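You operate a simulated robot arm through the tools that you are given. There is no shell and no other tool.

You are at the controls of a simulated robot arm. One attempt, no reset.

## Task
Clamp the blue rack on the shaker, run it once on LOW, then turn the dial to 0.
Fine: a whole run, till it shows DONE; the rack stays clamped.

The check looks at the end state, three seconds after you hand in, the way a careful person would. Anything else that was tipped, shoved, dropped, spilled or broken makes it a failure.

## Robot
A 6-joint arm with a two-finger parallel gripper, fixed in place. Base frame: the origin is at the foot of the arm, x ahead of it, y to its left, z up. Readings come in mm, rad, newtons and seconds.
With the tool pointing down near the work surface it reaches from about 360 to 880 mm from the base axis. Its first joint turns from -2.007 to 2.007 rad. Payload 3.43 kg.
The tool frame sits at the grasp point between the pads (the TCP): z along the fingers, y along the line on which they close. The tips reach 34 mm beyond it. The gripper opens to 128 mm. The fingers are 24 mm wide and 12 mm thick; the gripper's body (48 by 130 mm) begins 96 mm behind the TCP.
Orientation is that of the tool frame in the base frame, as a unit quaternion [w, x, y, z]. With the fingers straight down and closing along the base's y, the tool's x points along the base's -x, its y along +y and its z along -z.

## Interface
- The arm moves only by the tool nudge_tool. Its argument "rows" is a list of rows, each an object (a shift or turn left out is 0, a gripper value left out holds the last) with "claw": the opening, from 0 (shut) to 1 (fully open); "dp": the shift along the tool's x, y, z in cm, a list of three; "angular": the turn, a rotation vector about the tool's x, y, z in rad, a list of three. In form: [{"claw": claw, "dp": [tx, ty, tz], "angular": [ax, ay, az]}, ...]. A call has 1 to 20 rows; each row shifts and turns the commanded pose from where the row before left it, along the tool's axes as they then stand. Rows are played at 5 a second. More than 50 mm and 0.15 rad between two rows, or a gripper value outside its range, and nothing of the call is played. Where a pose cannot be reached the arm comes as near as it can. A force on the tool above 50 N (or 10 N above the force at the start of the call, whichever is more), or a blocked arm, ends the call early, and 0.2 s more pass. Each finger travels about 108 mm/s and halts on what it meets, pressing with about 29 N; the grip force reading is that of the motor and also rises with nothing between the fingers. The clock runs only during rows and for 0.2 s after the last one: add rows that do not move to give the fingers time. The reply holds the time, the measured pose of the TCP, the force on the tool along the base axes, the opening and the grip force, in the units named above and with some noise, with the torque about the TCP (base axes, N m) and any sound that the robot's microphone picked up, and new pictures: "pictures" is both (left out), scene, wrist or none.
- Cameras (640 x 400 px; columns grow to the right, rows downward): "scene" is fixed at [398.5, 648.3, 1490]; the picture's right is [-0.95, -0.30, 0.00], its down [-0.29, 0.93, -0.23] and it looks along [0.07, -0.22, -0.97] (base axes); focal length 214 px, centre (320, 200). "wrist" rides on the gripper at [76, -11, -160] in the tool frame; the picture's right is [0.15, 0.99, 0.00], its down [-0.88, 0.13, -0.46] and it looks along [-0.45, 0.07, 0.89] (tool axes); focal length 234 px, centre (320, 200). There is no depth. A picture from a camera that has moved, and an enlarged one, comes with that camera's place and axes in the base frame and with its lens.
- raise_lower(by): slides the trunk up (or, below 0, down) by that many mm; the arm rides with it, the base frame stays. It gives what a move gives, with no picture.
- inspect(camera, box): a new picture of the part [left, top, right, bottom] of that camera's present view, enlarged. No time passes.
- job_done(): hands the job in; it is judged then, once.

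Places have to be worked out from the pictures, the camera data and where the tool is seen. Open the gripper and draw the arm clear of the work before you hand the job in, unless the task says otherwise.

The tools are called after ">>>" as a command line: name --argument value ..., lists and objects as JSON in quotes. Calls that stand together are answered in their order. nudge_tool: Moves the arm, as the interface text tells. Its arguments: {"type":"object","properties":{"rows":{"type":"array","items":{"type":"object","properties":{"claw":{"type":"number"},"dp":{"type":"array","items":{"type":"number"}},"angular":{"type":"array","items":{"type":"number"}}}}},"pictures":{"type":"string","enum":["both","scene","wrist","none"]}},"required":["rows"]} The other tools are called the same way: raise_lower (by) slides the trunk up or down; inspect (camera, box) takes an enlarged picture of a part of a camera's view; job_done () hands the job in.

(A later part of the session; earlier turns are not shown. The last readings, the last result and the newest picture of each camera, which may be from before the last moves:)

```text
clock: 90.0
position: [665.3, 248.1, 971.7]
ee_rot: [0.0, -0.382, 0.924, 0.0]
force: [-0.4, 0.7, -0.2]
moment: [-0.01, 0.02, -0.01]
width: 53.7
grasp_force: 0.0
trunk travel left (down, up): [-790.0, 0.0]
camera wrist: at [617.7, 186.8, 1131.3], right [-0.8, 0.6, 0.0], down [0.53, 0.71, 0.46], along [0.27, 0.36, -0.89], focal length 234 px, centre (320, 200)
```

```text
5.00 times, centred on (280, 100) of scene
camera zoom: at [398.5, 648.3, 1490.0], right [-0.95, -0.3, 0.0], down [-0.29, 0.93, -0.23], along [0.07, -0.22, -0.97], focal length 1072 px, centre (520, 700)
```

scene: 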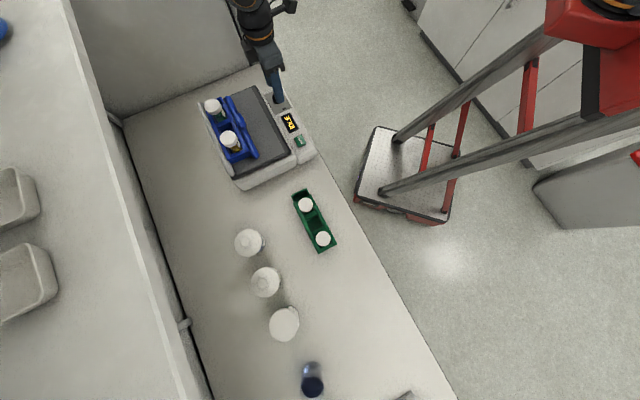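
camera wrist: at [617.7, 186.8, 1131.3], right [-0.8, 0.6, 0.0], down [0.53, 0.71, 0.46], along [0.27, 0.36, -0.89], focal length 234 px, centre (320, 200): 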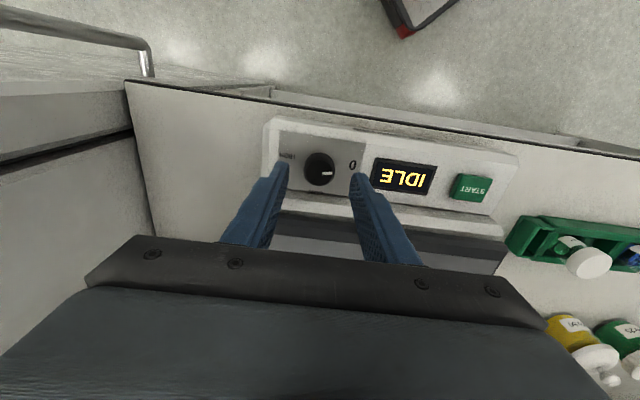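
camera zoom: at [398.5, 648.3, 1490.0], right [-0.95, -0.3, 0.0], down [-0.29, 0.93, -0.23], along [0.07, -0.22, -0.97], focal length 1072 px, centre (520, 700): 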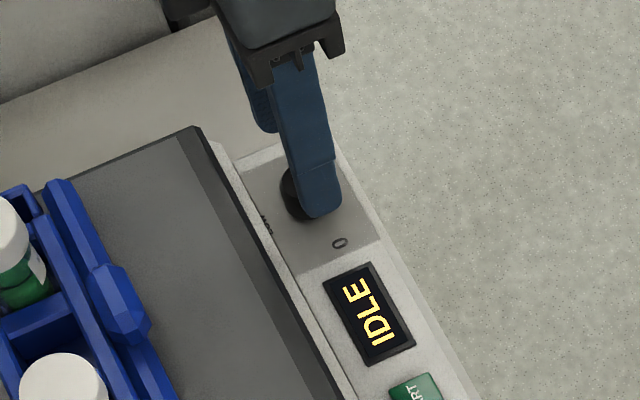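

The dial sits centred between the fingertips (dial U≈-293, N≈646.5, top z≈922; panel z≈902). I descend so the tips flank the knob just above the panel, then close on it.

>>> nudge_tool --rows '[{"dp": [0, 0.15, 1.2]}, {"dp": [0, 0, 1.0]}, {"dp": [0, 0, 0.6]}, {"dp": [0, 0, 0]}]'

>>> inspect --camera "wrist" --box '[260, 110, 380, 230]'

```text
clock: 91.0
position: [664.4, 250.3, 944.5]
ee_rot: [0.001, -0.382, 0.924, 0.0]
force: [-0.2, 0.0, -0.4]
moment: [0.01, 0.0, -0.02]
width: 53.8
grasp_force: 0.0
trunk travel left (down, up): [-790.0, 0.0]
camera wrist: at [616.6, 188.3, 1104.0], right [-0.8, 0.6, 0.0], down [0.53, 0.71, 0.46], along [0.27, 0.36, -0.89], focal length 234 px, centre (320, 200)
```

scene: 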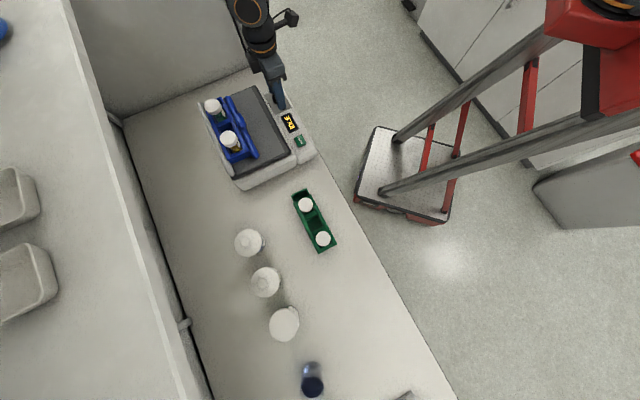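
wrist: 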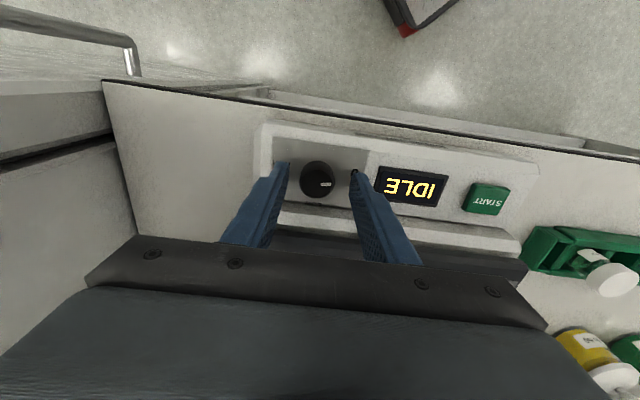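

```text
3.33 times, centred on (320, 170) of wrist
camera zoom: at [616.6, 188.3, 1104.0], right [-0.8, 0.6, 0.0], down [0.53, 0.71, 0.46], along [0.27, 0.36, -0.89], focal length 781 px, centre (320, 300)
```

zoom: 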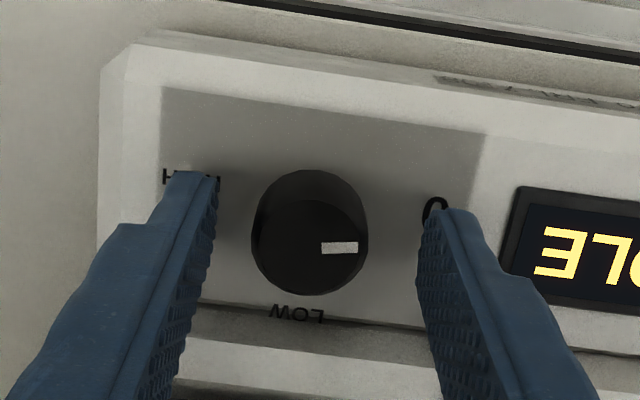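

The knob is centred between the tips. I lower 3 mm more and close onto it.

>>> nudge_tool --rows '[{"dp": [0, 0, 0.3]}, {"claw": 0.34}, {"claw": 0.28}, {"claw": 0.24}, {"claw": 0.2}, {"claw": 0.16}, {"claw": 0.12}, {"dp": [0, 0, 0]}]'

>>> inspect --camera "wrist" --box '[260, 110, 380, 230]'

```text
clock: 92.8
position: [665.4, 247.7, 939.9]
ee_rot: [0.0, -0.382, 0.924, -0.001]
force: [16.9, -17.7, -3.0]
moment: [-0.2, -0.27, -0.02]
width: 29.8
grasp_force: 45.2
trunk travel left (down, up): [-790.0, 0.0]
camera wrist: at [618.0, 186.4, 1100.8], right [-0.8, 0.6, 0.0], down [0.53, 0.71, 0.46], along [0.27, 0.36, -0.89], focal length 234 px, centre (320, 200)
```

scene: 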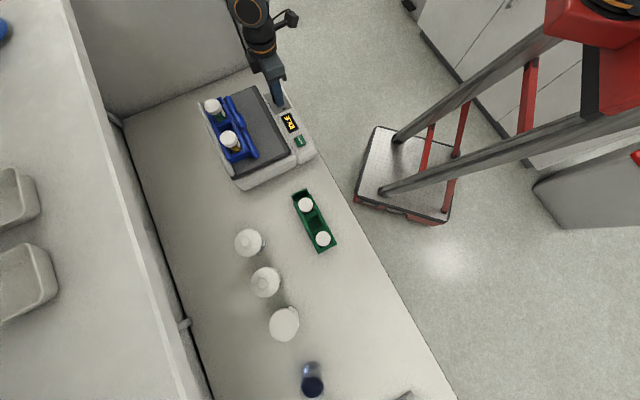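
wrist: 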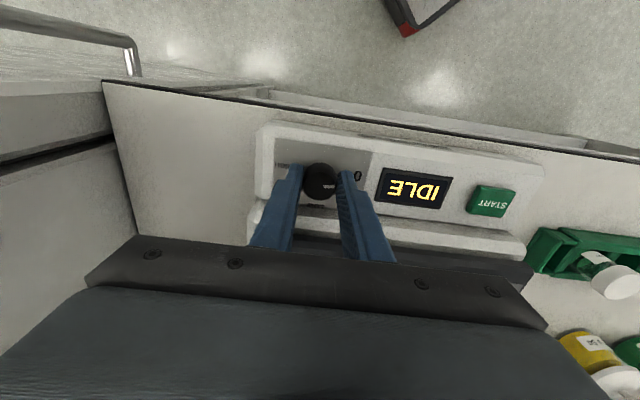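

```text
3.33 times, centred on (320, 170) of wrist
camera zoom: at [618.0, 186.4, 1100.8], right [-0.8, 0.6, 0.0], down [0.53, 0.71, 0.46], along [0.27, 0.36, -0.89], focal length 781 px, centre (320, 300)
```

zoom: 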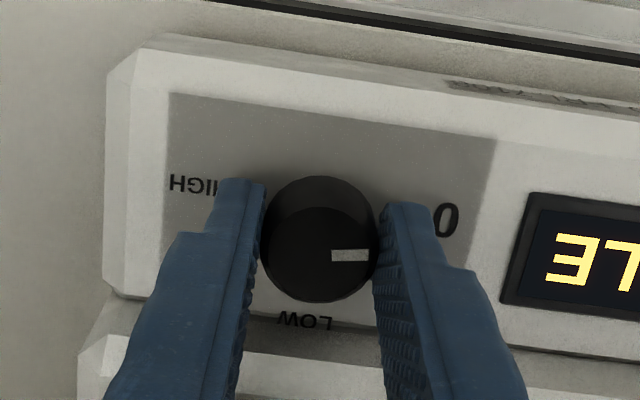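

The knob is gripped (29.8 mm), with a 24 N side load showing the tool is ~3 mm off along U. I shift -3 mm to relieve it and check.

>>> nudge_tool --rows '[{"dp": [0, -0.15, 0]}, {"dp": [0, -0.12, 0]}, {"dp": [0, 0, 0]}]' --pictures "none"

```text
clock: 93.5
position: [665.5, 247.5, 941.5]
ee_rot: [0.0, -0.382, 0.924, 0.0]
force: [7.7, -7.3, 1.6]
moment: [-0.44, -0.53, 0.0]
width: 29.5
grasp_force: 45.7
trunk travel left (down, up): [-790.0, 0.0]
```

The side load has halved; I shift one more mm and then begin turning the knob clockwise (toward LOW) in small steps.

>>> nudge_tool --rows '[{"dp": [0, -0.12, 0]}, {"angular": [0, 0, 0.12]}, {"angular": [0, 0, 0.14]}, {"angular": [0, 0, 0.14]}, {"dp": [0, 0, 0]}]'

>>> inspect --camera "wrist" --box '[260, 110, 380, 230]'

```text
clock: 94.8
position: [666.3, 248.6, 939.9]
ee_rot: [-0.001, -0.189, 0.982, 0.001]
force: [-13.6, 23.5, 8.7]
moment: [1.08, 0.8, 0.0]
width: 29.5
grasp_force: 44.4
trunk travel left (down, up): [-790.0, 0.0]
camera wrist: at [597.8, 209.3, 1100.9], right [-0.51, 0.86, 0.0], down [0.77, 0.45, 0.45], along [0.39, 0.23, -0.89], focal length 234 px, centre (320, 200)
```

scene: 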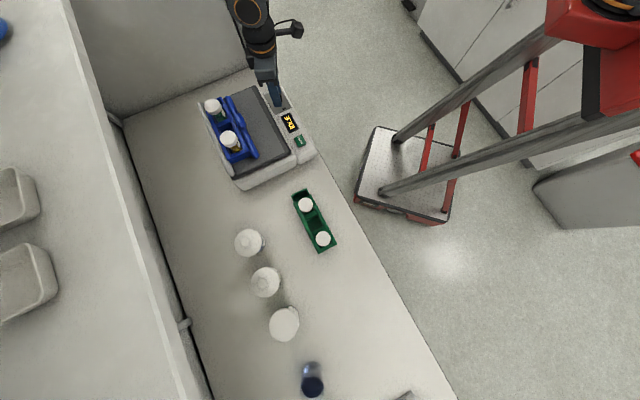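
wrist: 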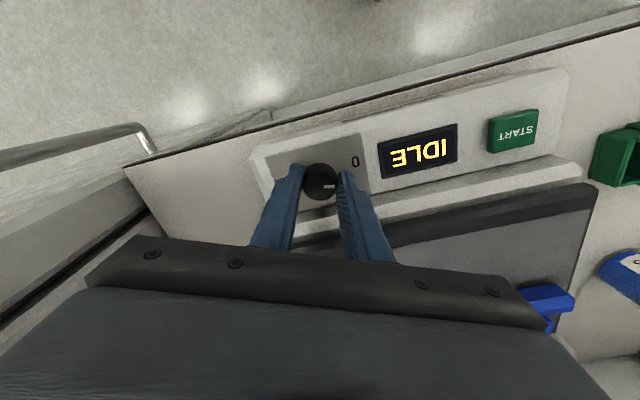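

```text
3.33 times, centred on (320, 170) of wrist
camera zoom: at [597.8, 209.3, 1100.9], right [-0.51, 0.86, 0.0], down [0.77, 0.45, 0.45], along [0.39, 0.23, -0.89], focal length 781 px, centre (320, 300)
```

zoom: 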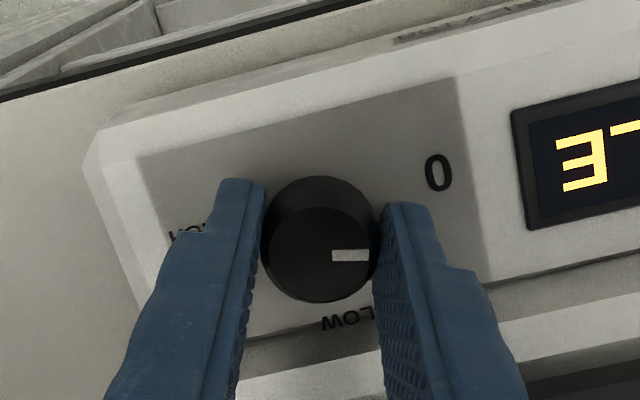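

The knob turns with the fingers (0.4 rad so far), but a side load of ~27 N has built up along the closing axis. I relax that by 1.5 mm before turning on.

>>> nudge_tool --rows '[{"dp": [0, 0.15, 0]}, {"dp": [0, 0, 0]}]' --pictures "none"

```text
clock: 95.3
position: [665.1, 248.6, 940.9]
ee_rot: [-0.001, -0.191, 0.982, -0.002]
force: [-17.7, 20.9, 6.6]
moment: [1.31, 0.66, 0.01]
width: 29.5
grasp_force: 44.5
trunk travel left (down, up): [-790.0, 0.0]
```

The load hardly changed, so it seems to come from uneven finger forces rather than position. I shift another 2 mm the same way to test.

>>> nudge_tool --rows '[{"dp": [0, 0.2, 0]}, {"dp": [0, 0, 0]}]' --pictures "none"

```text
clock: 96.0
position: [666.1, 248.3, 940.9]
ee_rot: [0.0, -0.19, 0.982, -0.001]
force: [-15.9, 1.9, 1.9]
moment: [0.63, 0.2, 0.0]
width: 29.3
grasp_force: 45.0
trunk travel left (down, up): [-790.0, 0.0]
```

That relieved the closing-axis load; about 14 N remains along tool x. I shift 1 mm along x and turn another 0.4 rad.

>>> nudge_tool --rows '[{"dp": [0.1, 0, 0]}, {"angular": [0, 0, 0.13]}, {"angular": [0, 0, 0.13]}, {"angular": [0, 0, 0.13]}, {"dp": [0, 0, 0]}]'

>>> inspect --camera "wrist" --box '[260, 110, 380, 230]'

```text
clock: 97.2
position: [665.6, 248.1, 940.6]
ee_rot: [0.0, 0.004, 1.0, 0.001]
force: [-1.4, -7.4, -7.5]
moment: [0.21, -0.28, -0.01]
width: 29.2
grasp_force: 44.8
trunk travel left (down, up): [-790.0, 0.0]
camera wrist: at [587.7, 237.8, 1100.8], right [-0.14, 0.99, 0.0], down [0.88, 0.12, 0.46], along [0.45, 0.06, -0.89], focal length 234 px, centre (320, 200)
```

scene: 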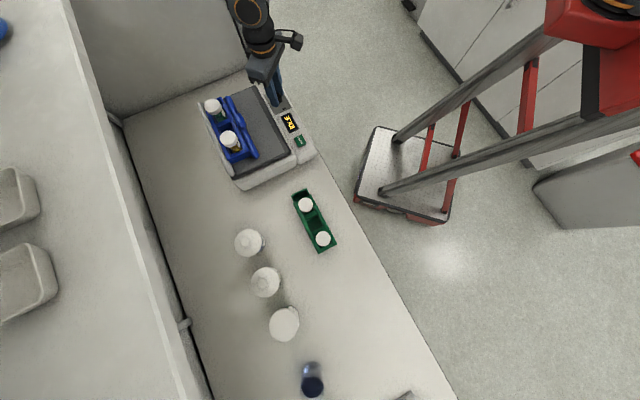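
wrist: 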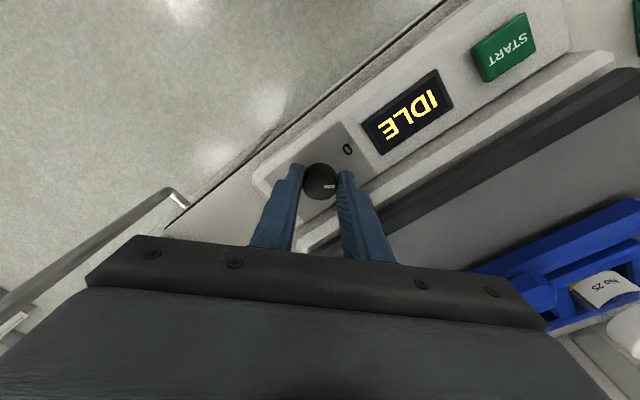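

```text
3.33 times, centred on (320, 170) of wrist
camera zoom: at [587.7, 237.8, 1100.8], right [-0.14, 0.99, 0.0], down [0.88, 0.12, 0.46], along [0.45, 0.06, -0.89], focal length 781 px, centre (320, 300)
```

zoom: 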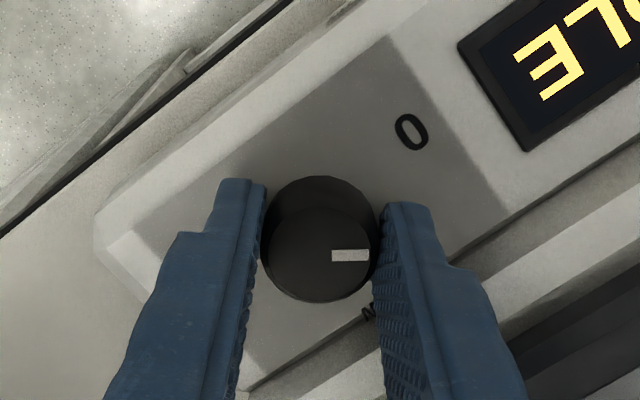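

The knob has turned 45° with low forces. I turn the second half in two stages.

>>> nudge_tool --rows '[{"angular": [0, 0, 0.13]}, {"angular": [0, 0, 0.13]}, {"angular": [0, 0, 0.13]}, {"dp": [0, 0, 0]}]' --pictures "none"

```text
clock: 98.2
position: [664.8, 249.1, 940.8]
ee_rot: [0.0, 0.198, 0.98, -0.001]
force: [-3.3, -10.2, -4.5]
moment: [-0.05, -0.23, -0.01]
width: 29.8
grasp_force: 45.0
trunk travel left (down, up): [-790.0, 0.0]
```

Forces stay low; I complete the quarter turn.

>>> nudge_tool --rows '[{"angular": [0, 0, 0.13]}, {"angular": [0, 0, 0.13]}, {"angular": [0, 0, 0.127]}, {"dp": [0, 0, 0]}]'

>>> inspect --camera "wrist" --box '[250, 90, 390, 230]'

```text
clock: 99.2
position: [664.4, 249.7, 939.7]
ee_rot: [0.001, 0.382, 0.924, 0.0]
force: [9.4, -8.2, -5.1]
moment: [-0.54, 0.01, 0.02]
width: 29.3
grasp_force: 45.1
trunk travel left (down, up): [-790.0, 0.0]
camera wrist: at [602.2, 294.8, 1100.7], right [0.6, 0.8, 0.0], down [0.71, -0.53, 0.46], along [0.37, -0.27, -0.89], focal length 234 px, centre (320, 200)
```

scene: 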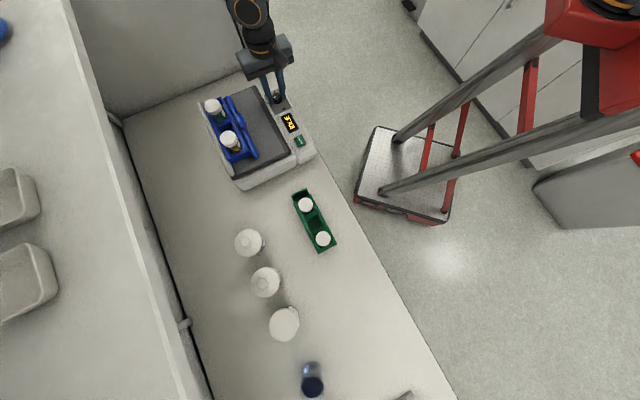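
wrist: 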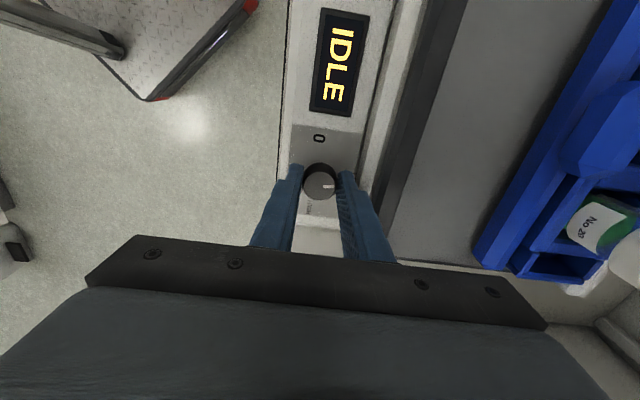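

```text
2.86 times, centred on (320, 160) of wrist
camera zoom: at [602.2, 294.8, 1100.7], right [0.6, 0.8, 0.0], down [0.71, -0.53, 0.46], along [0.37, -0.27, -0.89], focal length 669 px, centre (320, 314)
```

zoom: 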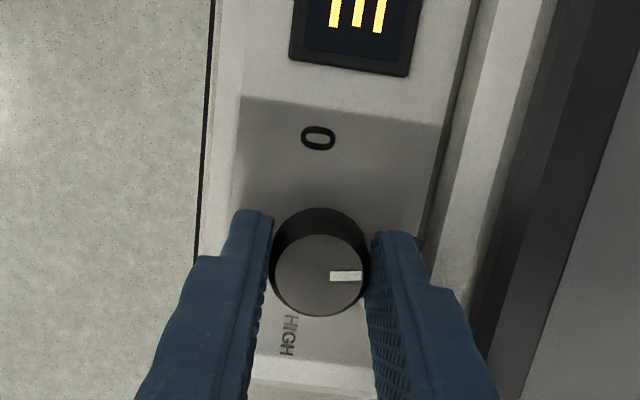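

The pointer now faces the LOW label (toward the plate), 90° from 0. I release the knob with a small opening and lift straight off to check.

>>> nudge_tool --rows '[{"claw": 0.25}, {"claw": 0.28}, {"claw": 0.3}, {"dp": [0, 0, -0.5]}, {"dp": [0, 0, -1.5]}, {"dp": [0, 0, -3]}, {"dp": [0, 0, -3]}, {"dp": [0, 0, 0]}]'

>>> inspect --camera "wrist" --box '[230, 60, 410, 240]'

>>> inspect --camera "scene" --box '[190, 70, 320, 180]'

```text
clock: 101.0
position: [665.3, 251.0, 1020.0]
ee_rot: [0.0, 0.382, 0.924, 0.0]
force: [0.2, -0.1, 0.8]
moment: [0.0, -0.02, 0.02]
width: 38.4
grasp_force: 0.1
trunk travel left (down, up): [-790.0, 0.0]
camera wrist: at [602.5, 295.0, 1179.7], right [0.59, 0.8, 0.0], down [0.72, -0.53, 0.46], along [0.37, -0.27, -0.89], focal length 234 px, centre (320, 200)
```

scene: 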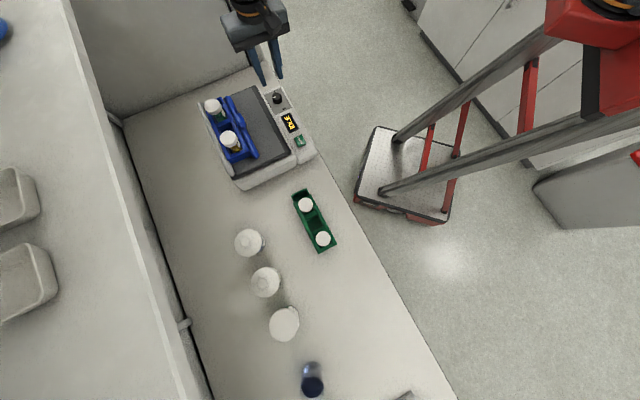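
wrist: 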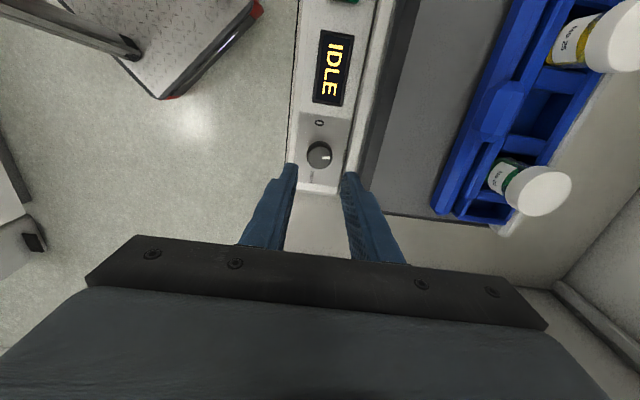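

```text
2.22 times, centred on (320, 150) of wrist
camera zoom: at [602.5, 295.0, 1179.7], right [0.59, 0.8, 0.0], down [0.72, -0.53, 0.46], along [0.37, -0.27, -0.89], focal length 520 px, centre (320, 311)
```

zoom: 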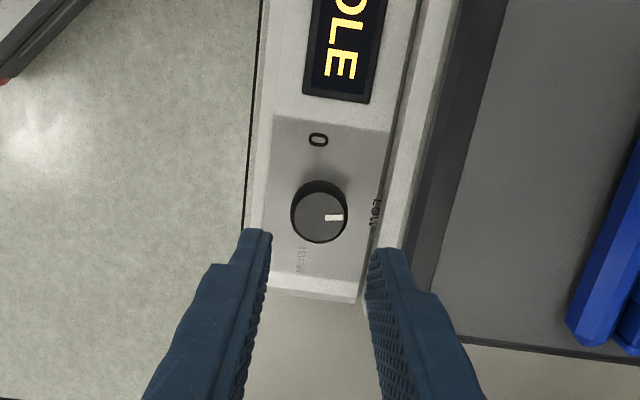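

```text
3.64 times, centred on (255, 125) of scene
camera zoom: at [398.5, 648.3, 1490.0], right [-0.95, -0.3, 0.0], down [-0.29, 0.93, -0.23], along [0.07, -0.22, -0.97], focal length 780 px, centre (556, 473)
```

zoom: 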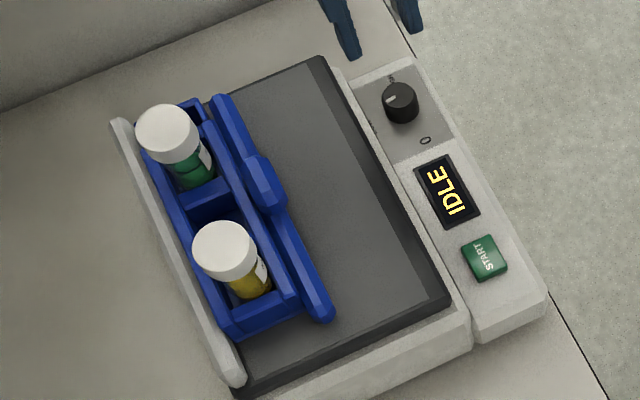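

The dial points at LOW and the display still reads IDLE. Before starting, I check the clamp contact closely on both sides of the rack.

>>> inspect --camera "scene" --box '[200, 85, 275, 170]'

>>> inspect --camera "wrist" --box '[420, 0, 640, 240]'

```text
4.71 times, centred on (238, 128) of scene
camera zoom: at [398.5, 648.3, 1490.0], right [-0.95, -0.3, 0.0], down [-0.29, 0.93, -0.23], along [0.07, -0.22, -0.97], focal length 1009 px, centre (708, 541)
```

zoom: 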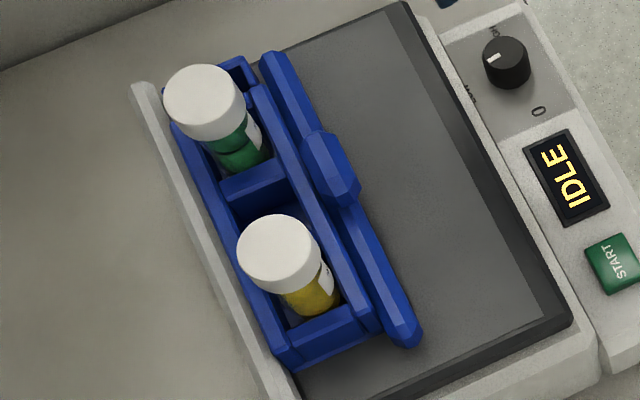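

```text
1.67 times, centred on (530, 120) of wrist
camera zoom: at [602.5, 295.0, 1179.7], right [0.59, 0.8, 0.0], down [0.72, -0.53, 0.46], along [0.37, -0.27, -0.89], focal length 390 px, centre (-30, 333)
```

zoom: 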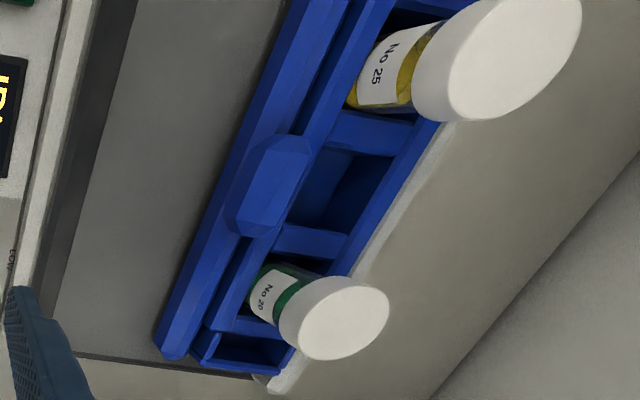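

The rack is snug between bar and rail. Now I close the fingers and move above the START button for the single press.

>>> nudge_tool --rows '[{"claw": 0, "dp": [4, -0.06, 0]}, {"dp": [4, -0.06, 0]}, {"dp": [4, -0.06, 0]}, {"dp": [3.9, -0.06, 0]}, {"dp": [0, 0, 2.5]}, {"dp": [0, 0, 2.5]}, {"dp": [0, 0, 0]}]'

>>> inspect --camera "wrist" --box '[230, 60, 410, 240]'

>>> inspect --camera "scene" --box '[240, 80, 340, 180]'

```text
clock: 102.5
position: [551.2, 361.9, 967.0]
ee_rot: [0.0, 0.382, 0.924, 0.0]
force: [-0.3, 0.6, 0.0]
moment: [0.0, 0.02, -0.03]
width: 0.0
grasp_force: 29.3
trunk travel left (down, up): [-790.0, 0.0]
camera wrist: at [487.1, 406.4, 1128.0], right [0.59, 0.8, 0.0], down [0.72, -0.53, 0.46], along [0.37, -0.27, -0.89], focal length 234 px, centre (320, 200)
```

scene: 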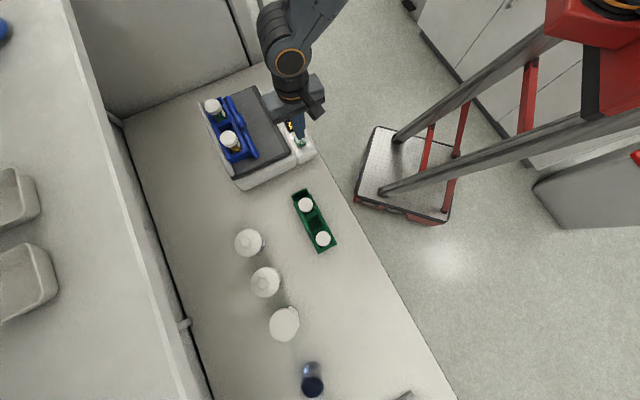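
wrist: 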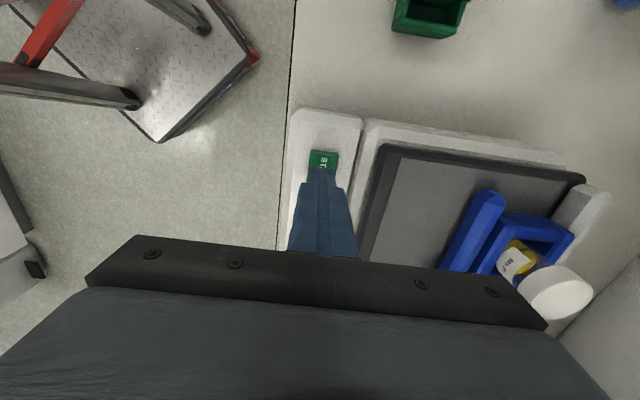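

```text
2.22 times, centred on (320, 150) of wrist
camera zoom: at [487.1, 406.4, 1128.0], right [0.59, 0.8, 0.0], down [0.72, -0.53, 0.46], along [0.37, -0.27, -0.89], focal length 520 px, centre (320, 311)
```

zoom: 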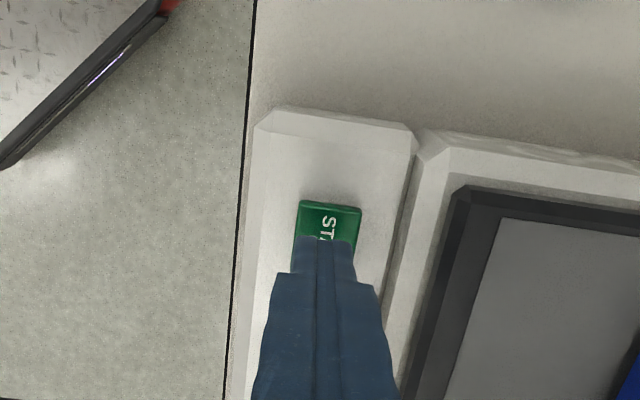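

```text
4.00 times, centred on (290, 130) of scene
camera zoom: at [398.5, 648.3, 1490.0], right [-0.95, -0.3, 0.0], down [-0.29, 0.93, -0.23], along [0.07, -0.22, -0.97], focal length 858 px, centre (440, 480)
```

zoom: 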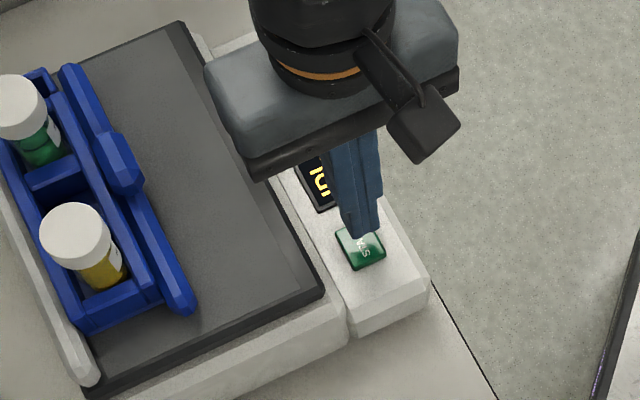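

The closed tip is centred over START (U≈-134, N≈645.5), 25 mm above it. I descend and press in small steps.

>>> nudge_tool --rows '[{"dp": [0, 0, 1.0]}, {"dp": [0, 0, 0.8]}, {"dp": [0, 0, 0.3]}, {"dp": [0, 0, 0]}]' --pictures "none"

>>> nudge_tool --rows '[{"dp": [0, 0, 0.2]}, {"dp": [0, 0, 0.2]}, {"dp": [0, 0, 0]}]'

```text
clock: 103.5
position: [549.5, 360.7, 948.9]
ee_rot: [0.0, 0.382, 0.924, 0.0]
force: [0.1, -0.1, 0.7]
moment: [0.03, 0.0, -0.01]
width: 0.0
grasp_force: 28.4
trunk travel left (down, up): [-790.0, 0.0]
```

```text
clock: 104.3
position: [550.4, 360.6, 946.2]
ee_rot: [-0.001, 0.382, 0.924, 0.001]
force: [-0.2, 0.4, 0.3]
moment: [-0.02, -0.04, 0.0]
width: 0.2
grasp_force: 29.3
trunk travel left (down, up): [-790.0, 0.0]
camera wrist: at [487.2, 405.2, 1105.8], right [0.59, 0.8, 0.0], down [0.72, -0.53, 0.46], along [0.37, -0.27, -0.89], focal length 234 px, centre (320, 200)
```

scene: 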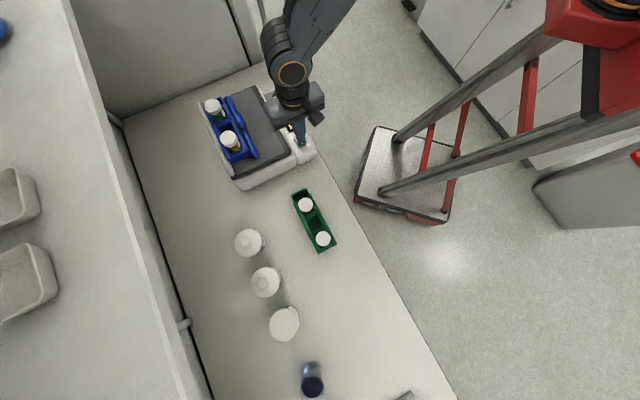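
wrist: 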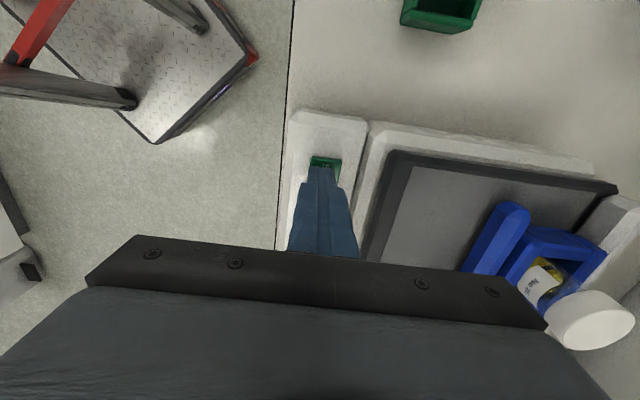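

No contact yet (tips at z≈912). I continue down 2 mm at a time.

>>> nudge_tool --rows '[{"dp": [0, 0, 0.2]}, {"dp": [0, 0, 0.2]}, {"dp": [0, 0, 0]}]' --pictures "none"

>>> inspect --camera "scene" --box '[260, 100, 320, 160]'

```text
clock: 105.2
position: [550.7, 359.1, 941.1]
ee_rot: [-0.001, 0.382, 0.924, -0.001]
force: [0.4, -1.3, 2.4]
moment: [-0.04, 0.0, -0.02]
width: 0.0
grasp_force: 29.2
trunk travel left (down, up): [-790.0, 0.0]
heard: click
```

```text
6.67 times, centred on (290, 130) of scene
camera zoom: at [398.5, 648.3, 1490.0], right [-0.95, -0.3, 0.0], down [-0.29, 0.93, -0.23], along [0.07, -0.22, -0.97], focal length 1430 px, centre (520, 667)
```

zoom: 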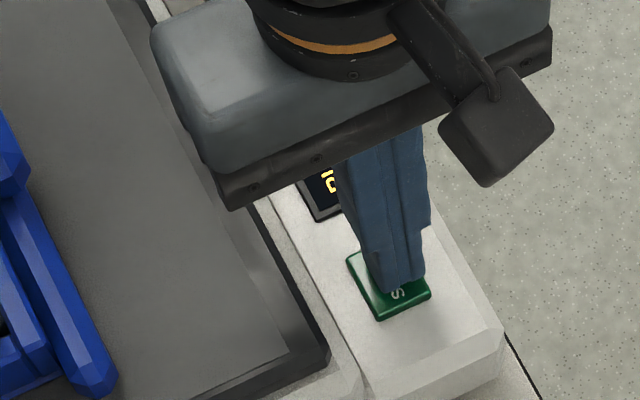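

A click was heard, so the button has been pressed. I lift straight off and away from the panel to read the display.

>>> nudge_tool --rows '[{"dp": [0, 0, -1]}, {"dp": [0, 0, -3]}, {"dp": [0, -2, -4]}, {"dp": [3, -2, -2]}, {"dp": [4, -1, 0]}, {"dp": [0, 0, 0]}]'

>>> inspect --camera "scene" --box '[190, 70, 320, 180]'

```text
clock: 106.5
position: [466.5, 373.4, 1041.3]
ee_rot: [0.0, 0.382, 0.924, 0.0]
force: [-0.1, 0.3, 0.0]
moment: [0.0, 0.02, 0.01]
width: 0.0
grasp_force: 29.2
trunk travel left (down, up): [-790.0, 0.0]
camera wrist: at [404.1, 419.1, 1202.4], right [0.59, 0.8, 0.0], down [0.72, -0.53, 0.46], along [0.37, -0.27, -0.89], focal length 234 px, centre (320, 200)
```

scene: 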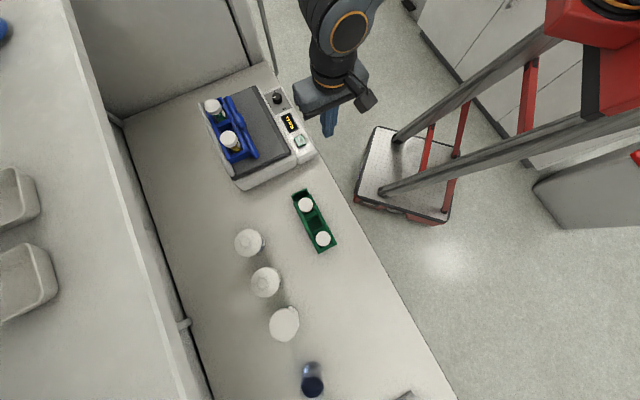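
wrist: 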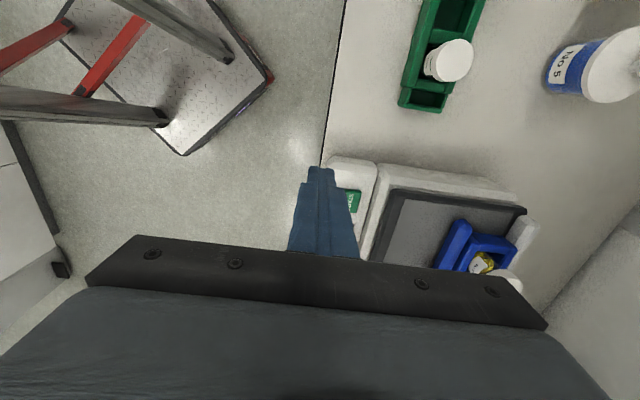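

```text
3.64 times, centred on (255, 125) of scene
camera zoom: at [398.5, 648.3, 1490.0], right [-0.95, -0.3, 0.0], down [-0.29, 0.93, -0.23], along [0.07, -0.22, -0.97], focal length 780 px, centre (556, 473)
```

zoom: 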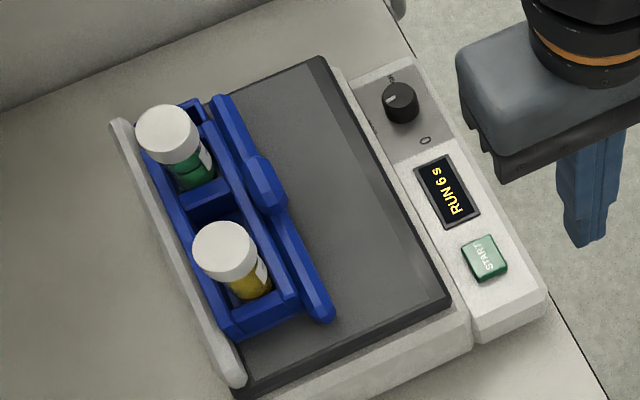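

The display shows "RUN 6 s", so the run is under way with the rack held. I wait without moving.

>>> nudge_tool --rows '[{"dp": [0, 0, 0]}, {"dp": [0, 0, 0]}, {"dp": [0, 0, 0]}, {"dp": [0, 0, 0]}, {"dp": [0, 0, 0]}, {"dp": [0, 0, 0]}, {"dp": [0, 0, 0]}, {"dp": [0, 0, 0]}, {"dp": [0, 0, 0]}, {"dp": [0, 0, 0]}, {"dp": [0, 0, 0]}, {"dp": [0, 0, 0]}, {"dp": [0, 0, 0]}, {"dp": [0, 0, 0]}, {"dp": [0, 0, 0]}]' --pictures "none"

>>> inspect --camera "scene" --box '[190, 70, 320, 180]'

```text
clock: 109.8
position: [467.9, 374.2, 1042.5]
ee_rot: [0.001, 0.382, 0.924, 0.0]
force: [-0.4, 0.0, 0.1]
moment: [0.0, 0.03, -0.02]
width: 0.0
grasp_force: 29.0
trunk travel left (down, up): [-790.0, 0.0]
```

```text
3.64 times, centred on (255, 125) of scene
camera zoom: at [398.5, 648.3, 1490.0], right [-0.95, -0.3, 0.0], down [-0.29, 0.93, -0.23], along [0.07, -0.22, -0.97], focal length 780 px, centre (556, 473)
```

zoom: 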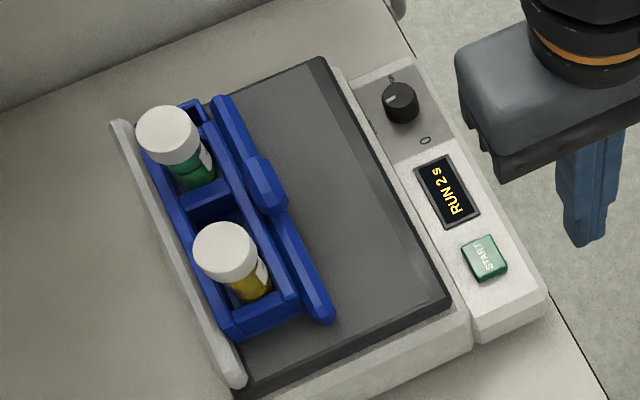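

"RUN 2 s" remain and the rack is still firmly in place. I keep waiting until it shows DONE.

>>> nudge_tool --rows '[{"dp": [0, 0, 0]}, {"dp": [0, 0, 0]}, {"dp": [0, 0, 0]}, {"dp": [0, 0, 0]}, {"dp": [0, 0, 0]}, {"dp": [0, 0, 0]}, {"dp": [0, 0, 0]}, {"dp": [0, 0, 0]}, {"dp": [0, 0, 0]}, {"dp": [0, 0, 0]}, {"dp": [0, 0, 0]}, {"dp": [0, 0, 0]}, {"dp": [0, 0, 0]}, {"dp": [0, 0, 0]}, {"dp": [0, 0, 0]}]' --pictures "none"

>>> inspect --camera "scene" --box '[190, 70, 320, 180]'

```text
clock: 113.0
position: [468.2, 373.6, 1042.4]
ee_rot: [0.0, 0.382, 0.924, 0.0]
force: [-0.5, 0.7, -0.8]
moment: [0.03, 0.01, -0.02]
width: 0.0
grasp_force: 28.7
trunk travel left (down, up): [-790.0, 0.0]
```

```text
3.64 times, centred on (255, 125) of scene
camera zoom: at [398.5, 648.3, 1490.0], right [-0.95, -0.3, 0.0], down [-0.29, 0.93, -0.23], along [0.07, -0.22, -0.97], focal length 780 px, centre (556, 473)
```

zoom: 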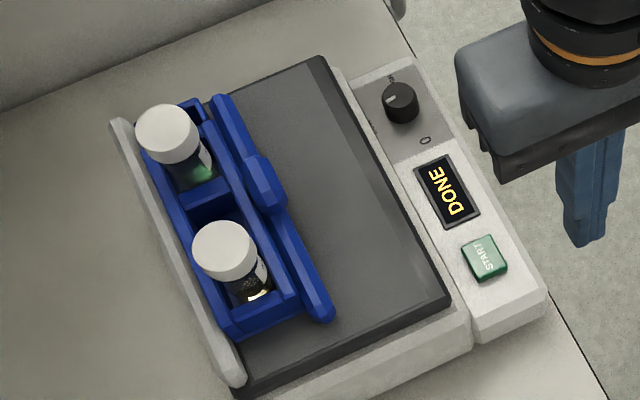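

The display shows DONE and the rack is still clamped. I return above the dial with a 38 mm opening and check alignment from a little above it.

>>> nudge_tool --rows '[{"claw": 0.3, "dp": [-4, 0.5, 0]}, {"dp": [-4, 1, 0]}, {"dp": [-4, 1, 0]}, {"dp": [-4, 1, 0]}, {"dp": [-4, 1, 0]}, {"dp": [-2.8, 0.64, 0]}, {"dp": [0, 0, 2]}, {"dp": [0, 0, 2]}, {"dp": [0, 0, 2]}, {"dp": [0, 0, 0]}]'

>>> inspect --camera "wrist" --box '[250, 90, 390, 230]'

>>> inspect --camera "scene" --box '[240, 60, 320, 140]'

```text
clock: 115.2
position: [662.7, 249.6, 981.4]
ee_rot: [0.0, 0.382, 0.924, 0.0]
force: [0.5, 0.6, -0.5]
moment: [0.02, 0.01, -0.01]
width: 38.4
grasp_force: 0.1
trunk travel left (down, up): [-790.0, 0.0]
camera wrist: at [599.6, 295.1, 1142.2], right [0.59, 0.8, 0.0], down [0.72, -0.53, 0.46], along [0.37, -0.27, -0.89], focal length 234 px, centre (320, 200)
```

scene: 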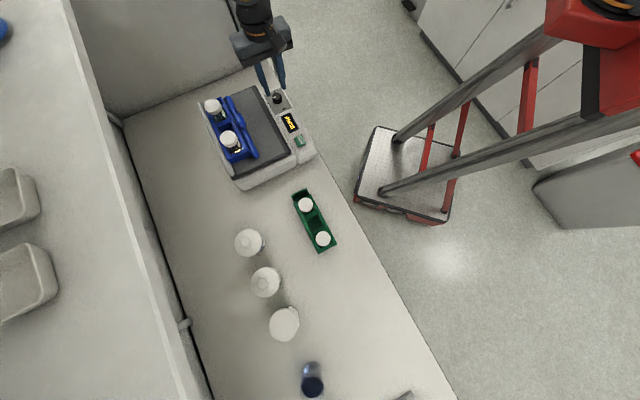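
wrist: 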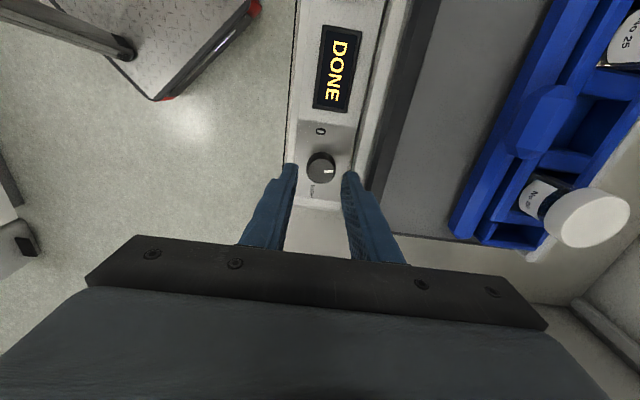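

```text
2.86 times, centred on (320, 160) of wrist
camera zoom: at [599.6, 295.1, 1142.2], right [0.59, 0.8, 0.0], down [0.72, -0.53, 0.46], along [0.37, -0.27, -0.89], focal length 669 px, centre (320, 314)
```

zoom: 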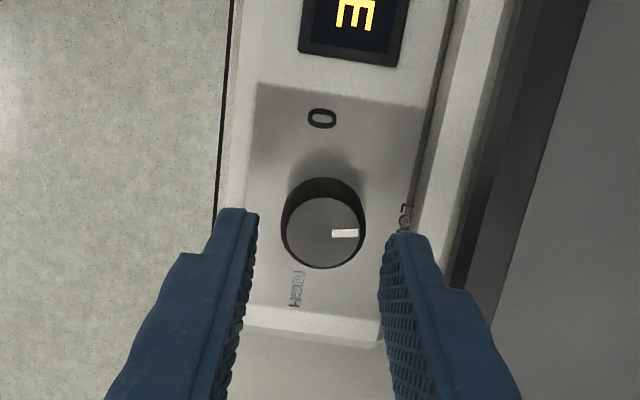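

```text
5.00 times, centred on (280, 100) of scene
camera zoom: at [398.5, 648.3, 1490.0], right [-0.95, -0.3, 0.0], down [-0.29, 0.93, -0.23], along [0.07, -0.22, -0.97], focal length 1072 px, centre (520, 700)
```

zoom: 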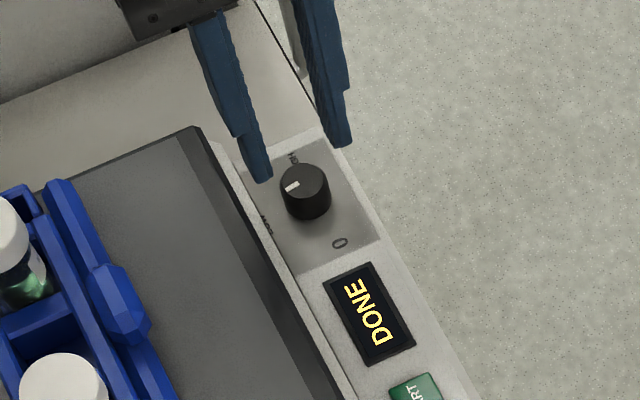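

The knob is nearly centred; I shift by (-2.6, +1.3) mm, descend around it and close as before.

>>> nudge_tool --rows '[{"dp": [-0.26, 0.13, 0.5]}, {"dp": [0, 0, 1.2]}, {"dp": [0, 0, 1.2]}, {"dp": [0, 0, 0.8]}, {"dp": [0, 0, 0.4]}, {"dp": [0, 0, 0]}]'

>>> inspect --camera "wrist" --box '[250, 90, 390, 230]'

```text
clock: 116.5
position: [667.6, 248.3, 940.5]
ee_rot: [0.0, 0.382, 0.924, 0.0]
force: [-0.5, -0.2, 0.3]
moment: [0.04, 0.02, 0.02]
width: 38.2
grasp_force: 0.2
trunk travel left (down, up): [-790.0, 0.0]
camera wrist: at [603.6, 292.8, 1100.4], right [0.59, 0.8, 0.0], down [0.72, -0.53, 0.46], along [0.37, -0.27, -0.89], focal length 234 px, centre (320, 200)
```

scene: 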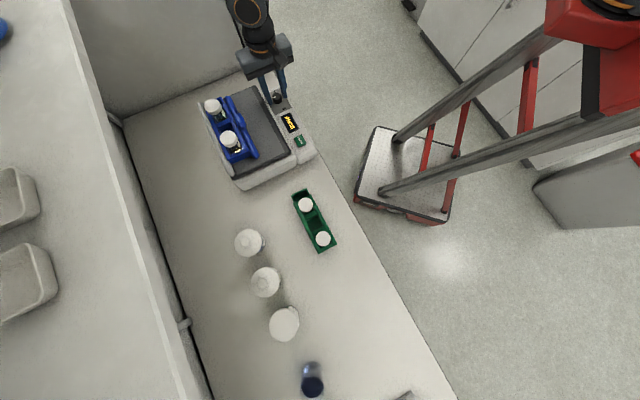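
wrist: 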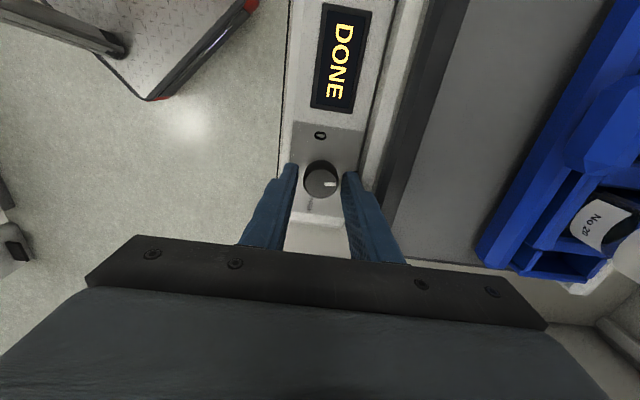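

```text
2.86 times, centred on (320, 160) of wrist
camera zoom: at [603.6, 292.8, 1100.4], right [0.59, 0.8, 0.0], down [0.72, -0.53, 0.46], along [0.37, -0.27, -0.89], focal length 669 px, centre (320, 314)
```

zoom: 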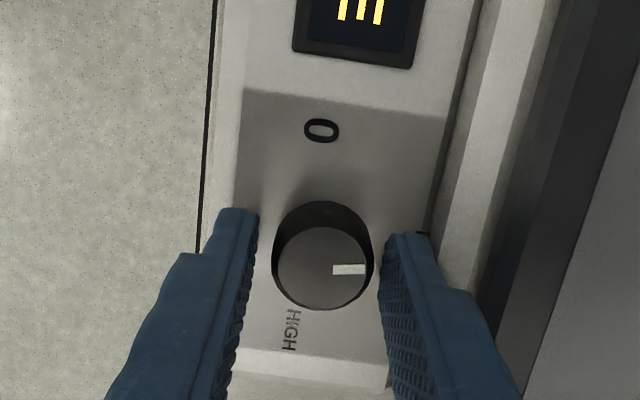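

The knob is about 1.5 mm toward the outer finger. I correct by (-1, +1.5) mm and close onto it.

>>> nudge_tool --rows '[{"dp": [-0.1, 0.15, 0]}, {"claw": 0.26}, {"claw": 0.24}, {"claw": 0.22}, {"claw": 0.2}, {"claw": 0.16}, {"claw": 0.12}, {"dp": [0, 0, 0]}]'

>>> inspect --camera "wrist" --box '[250, 90, 390, 230]'

```text
clock: 118.3
position: [668.2, 247.3, 940.5]
ee_rot: [0.0, 0.382, 0.924, -0.002]
force: [-6.8, -5.2, 0.9]
moment: [0.14, -0.07, 0.02]
width: 29.7
grasp_force: 45.2
trunk travel left (down, up): [-790.0, 0.0]
camera wrist: at [604.4, 292.8, 1100.7], right [0.59, 0.8, 0.0], down [0.72, -0.53, 0.46], along [0.37, -0.27, -0.89], focal length 234 px, centre (320, 200)
```

scene: 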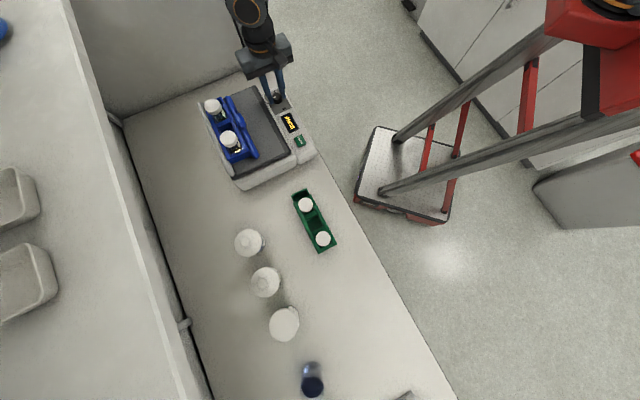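
wrist: 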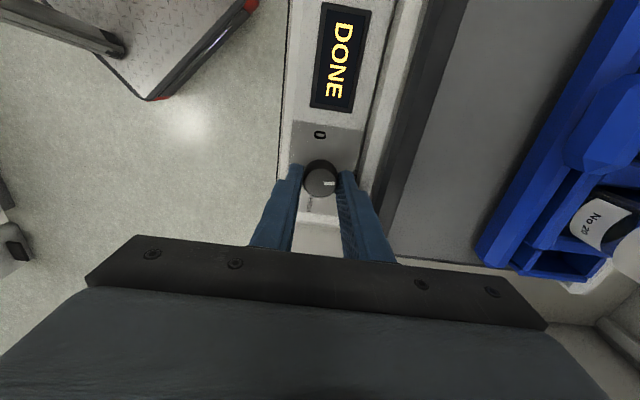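

```text
2.86 times, centred on (320, 160) of wrist
camera zoom: at [604.4, 292.8, 1100.7], right [0.59, 0.8, 0.0], down [0.72, -0.53, 0.46], along [0.37, -0.27, -0.89], focal length 669 px, centre (320, 314)
```

zoom: 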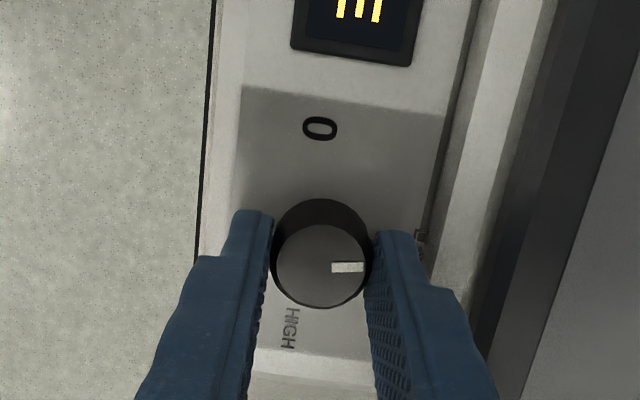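

Gripped with little side load. I turn counter-clockwise back toward 0, first by about 0.4 rad.

>>> nudge_tool --rows '[{"angular": [0, 0, -0.13]}, {"angular": [0, 0, -0.13]}, {"angular": [0, 0, -0.13]}, {"dp": [0, 0, 0]}]' --pictures "none"

>>> inspect --camera "wrist" --box '[250, 90, 390, 230]'

```text
clock: 119.3
position: [667.3, 248.0, 941.8]
ee_rot: [0.0, 0.194, 0.981, 0.0]
force: [-3.0, -7.6, -2.0]
moment: [0.1, -0.13, 0.0]
width: 29.7
grasp_force: 45.1
trunk travel left (down, up): [-790.0, 0.0]
```

```text
2.86 times, centred on (320, 160) of wrist
camera zoom: at [591.9, 266.3, 1100.7], right [0.24, 0.97, 0.0], down [0.86, -0.22, 0.46], along [0.44, -0.11, -0.89], focal length 669 px, centre (320, 314)
```

zoom: 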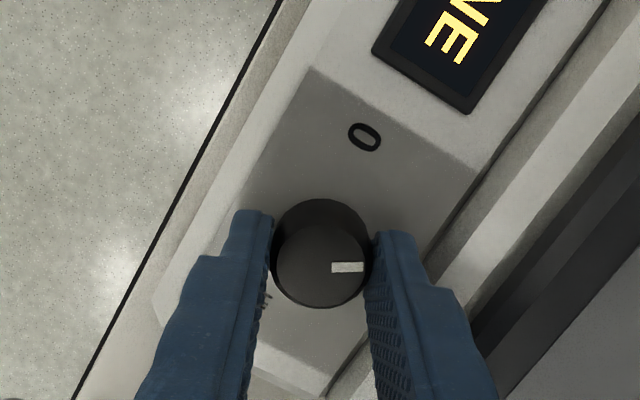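

The knob follows with low forces. I continue turning back to the half-way point and beyond.

>>> nudge_tool --rows '[{"angular": [0, 0, -0.13]}, {"angular": [0, 0, -0.13]}, {"angular": [0, 0, -0.13]}, {"dp": [0, 0, 0]}]' --pictures "none"

>>> nudge_tool --rows '[{"angular": [0, 0, -0.13]}, {"angular": [0, 0, -0.13]}, {"angular": [0, 0, -0.13]}, {"dp": [0, 0, 0]}]' --pictures "none"

>>> inspect --camera "wrist" --box '[250, 90, 390, 230]'

```text
clock: 120.3
position: [667.1, 249.6, 939.9]
ee_rot: [0.001, 0.001, 1.0, 0.0]
force: [1.1, -6.8, -5.0]
moment: [0.3, 0.12, 0.05]
width: 29.5
grasp_force: 44.9
trunk travel left (down, up): [-790.0, 0.0]
```

```text
clock: 121.3
position: [669.1, 249.5, 941.3]
ee_rot: [0.0, -0.193, 0.981, 0.0]
force: [1.0, -2.9, -3.6]
moment: [0.62, -0.37, 0.0]
width: 29.5
grasp_force: 45.2
trunk travel left (down, up): [-790.0, 0.0]
```

```text
2.86 times, centred on (320, 160) of wrist
camera zoom: at [600.4, 210.0, 1100.7], right [-0.51, 0.86, 0.0], down [0.77, 0.45, 0.46], along [0.39, 0.23, -0.89], focal length 669 px, centre (320, 314)
```

zoom: 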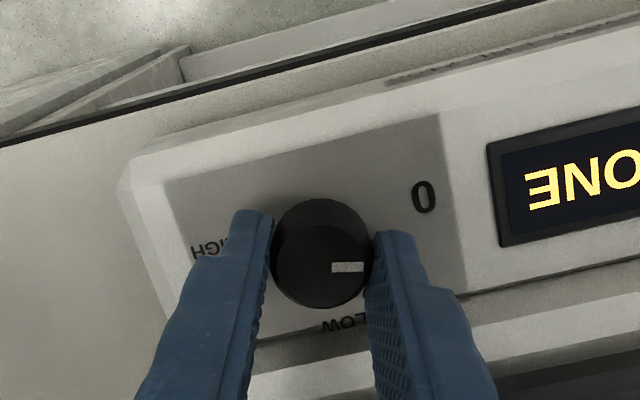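

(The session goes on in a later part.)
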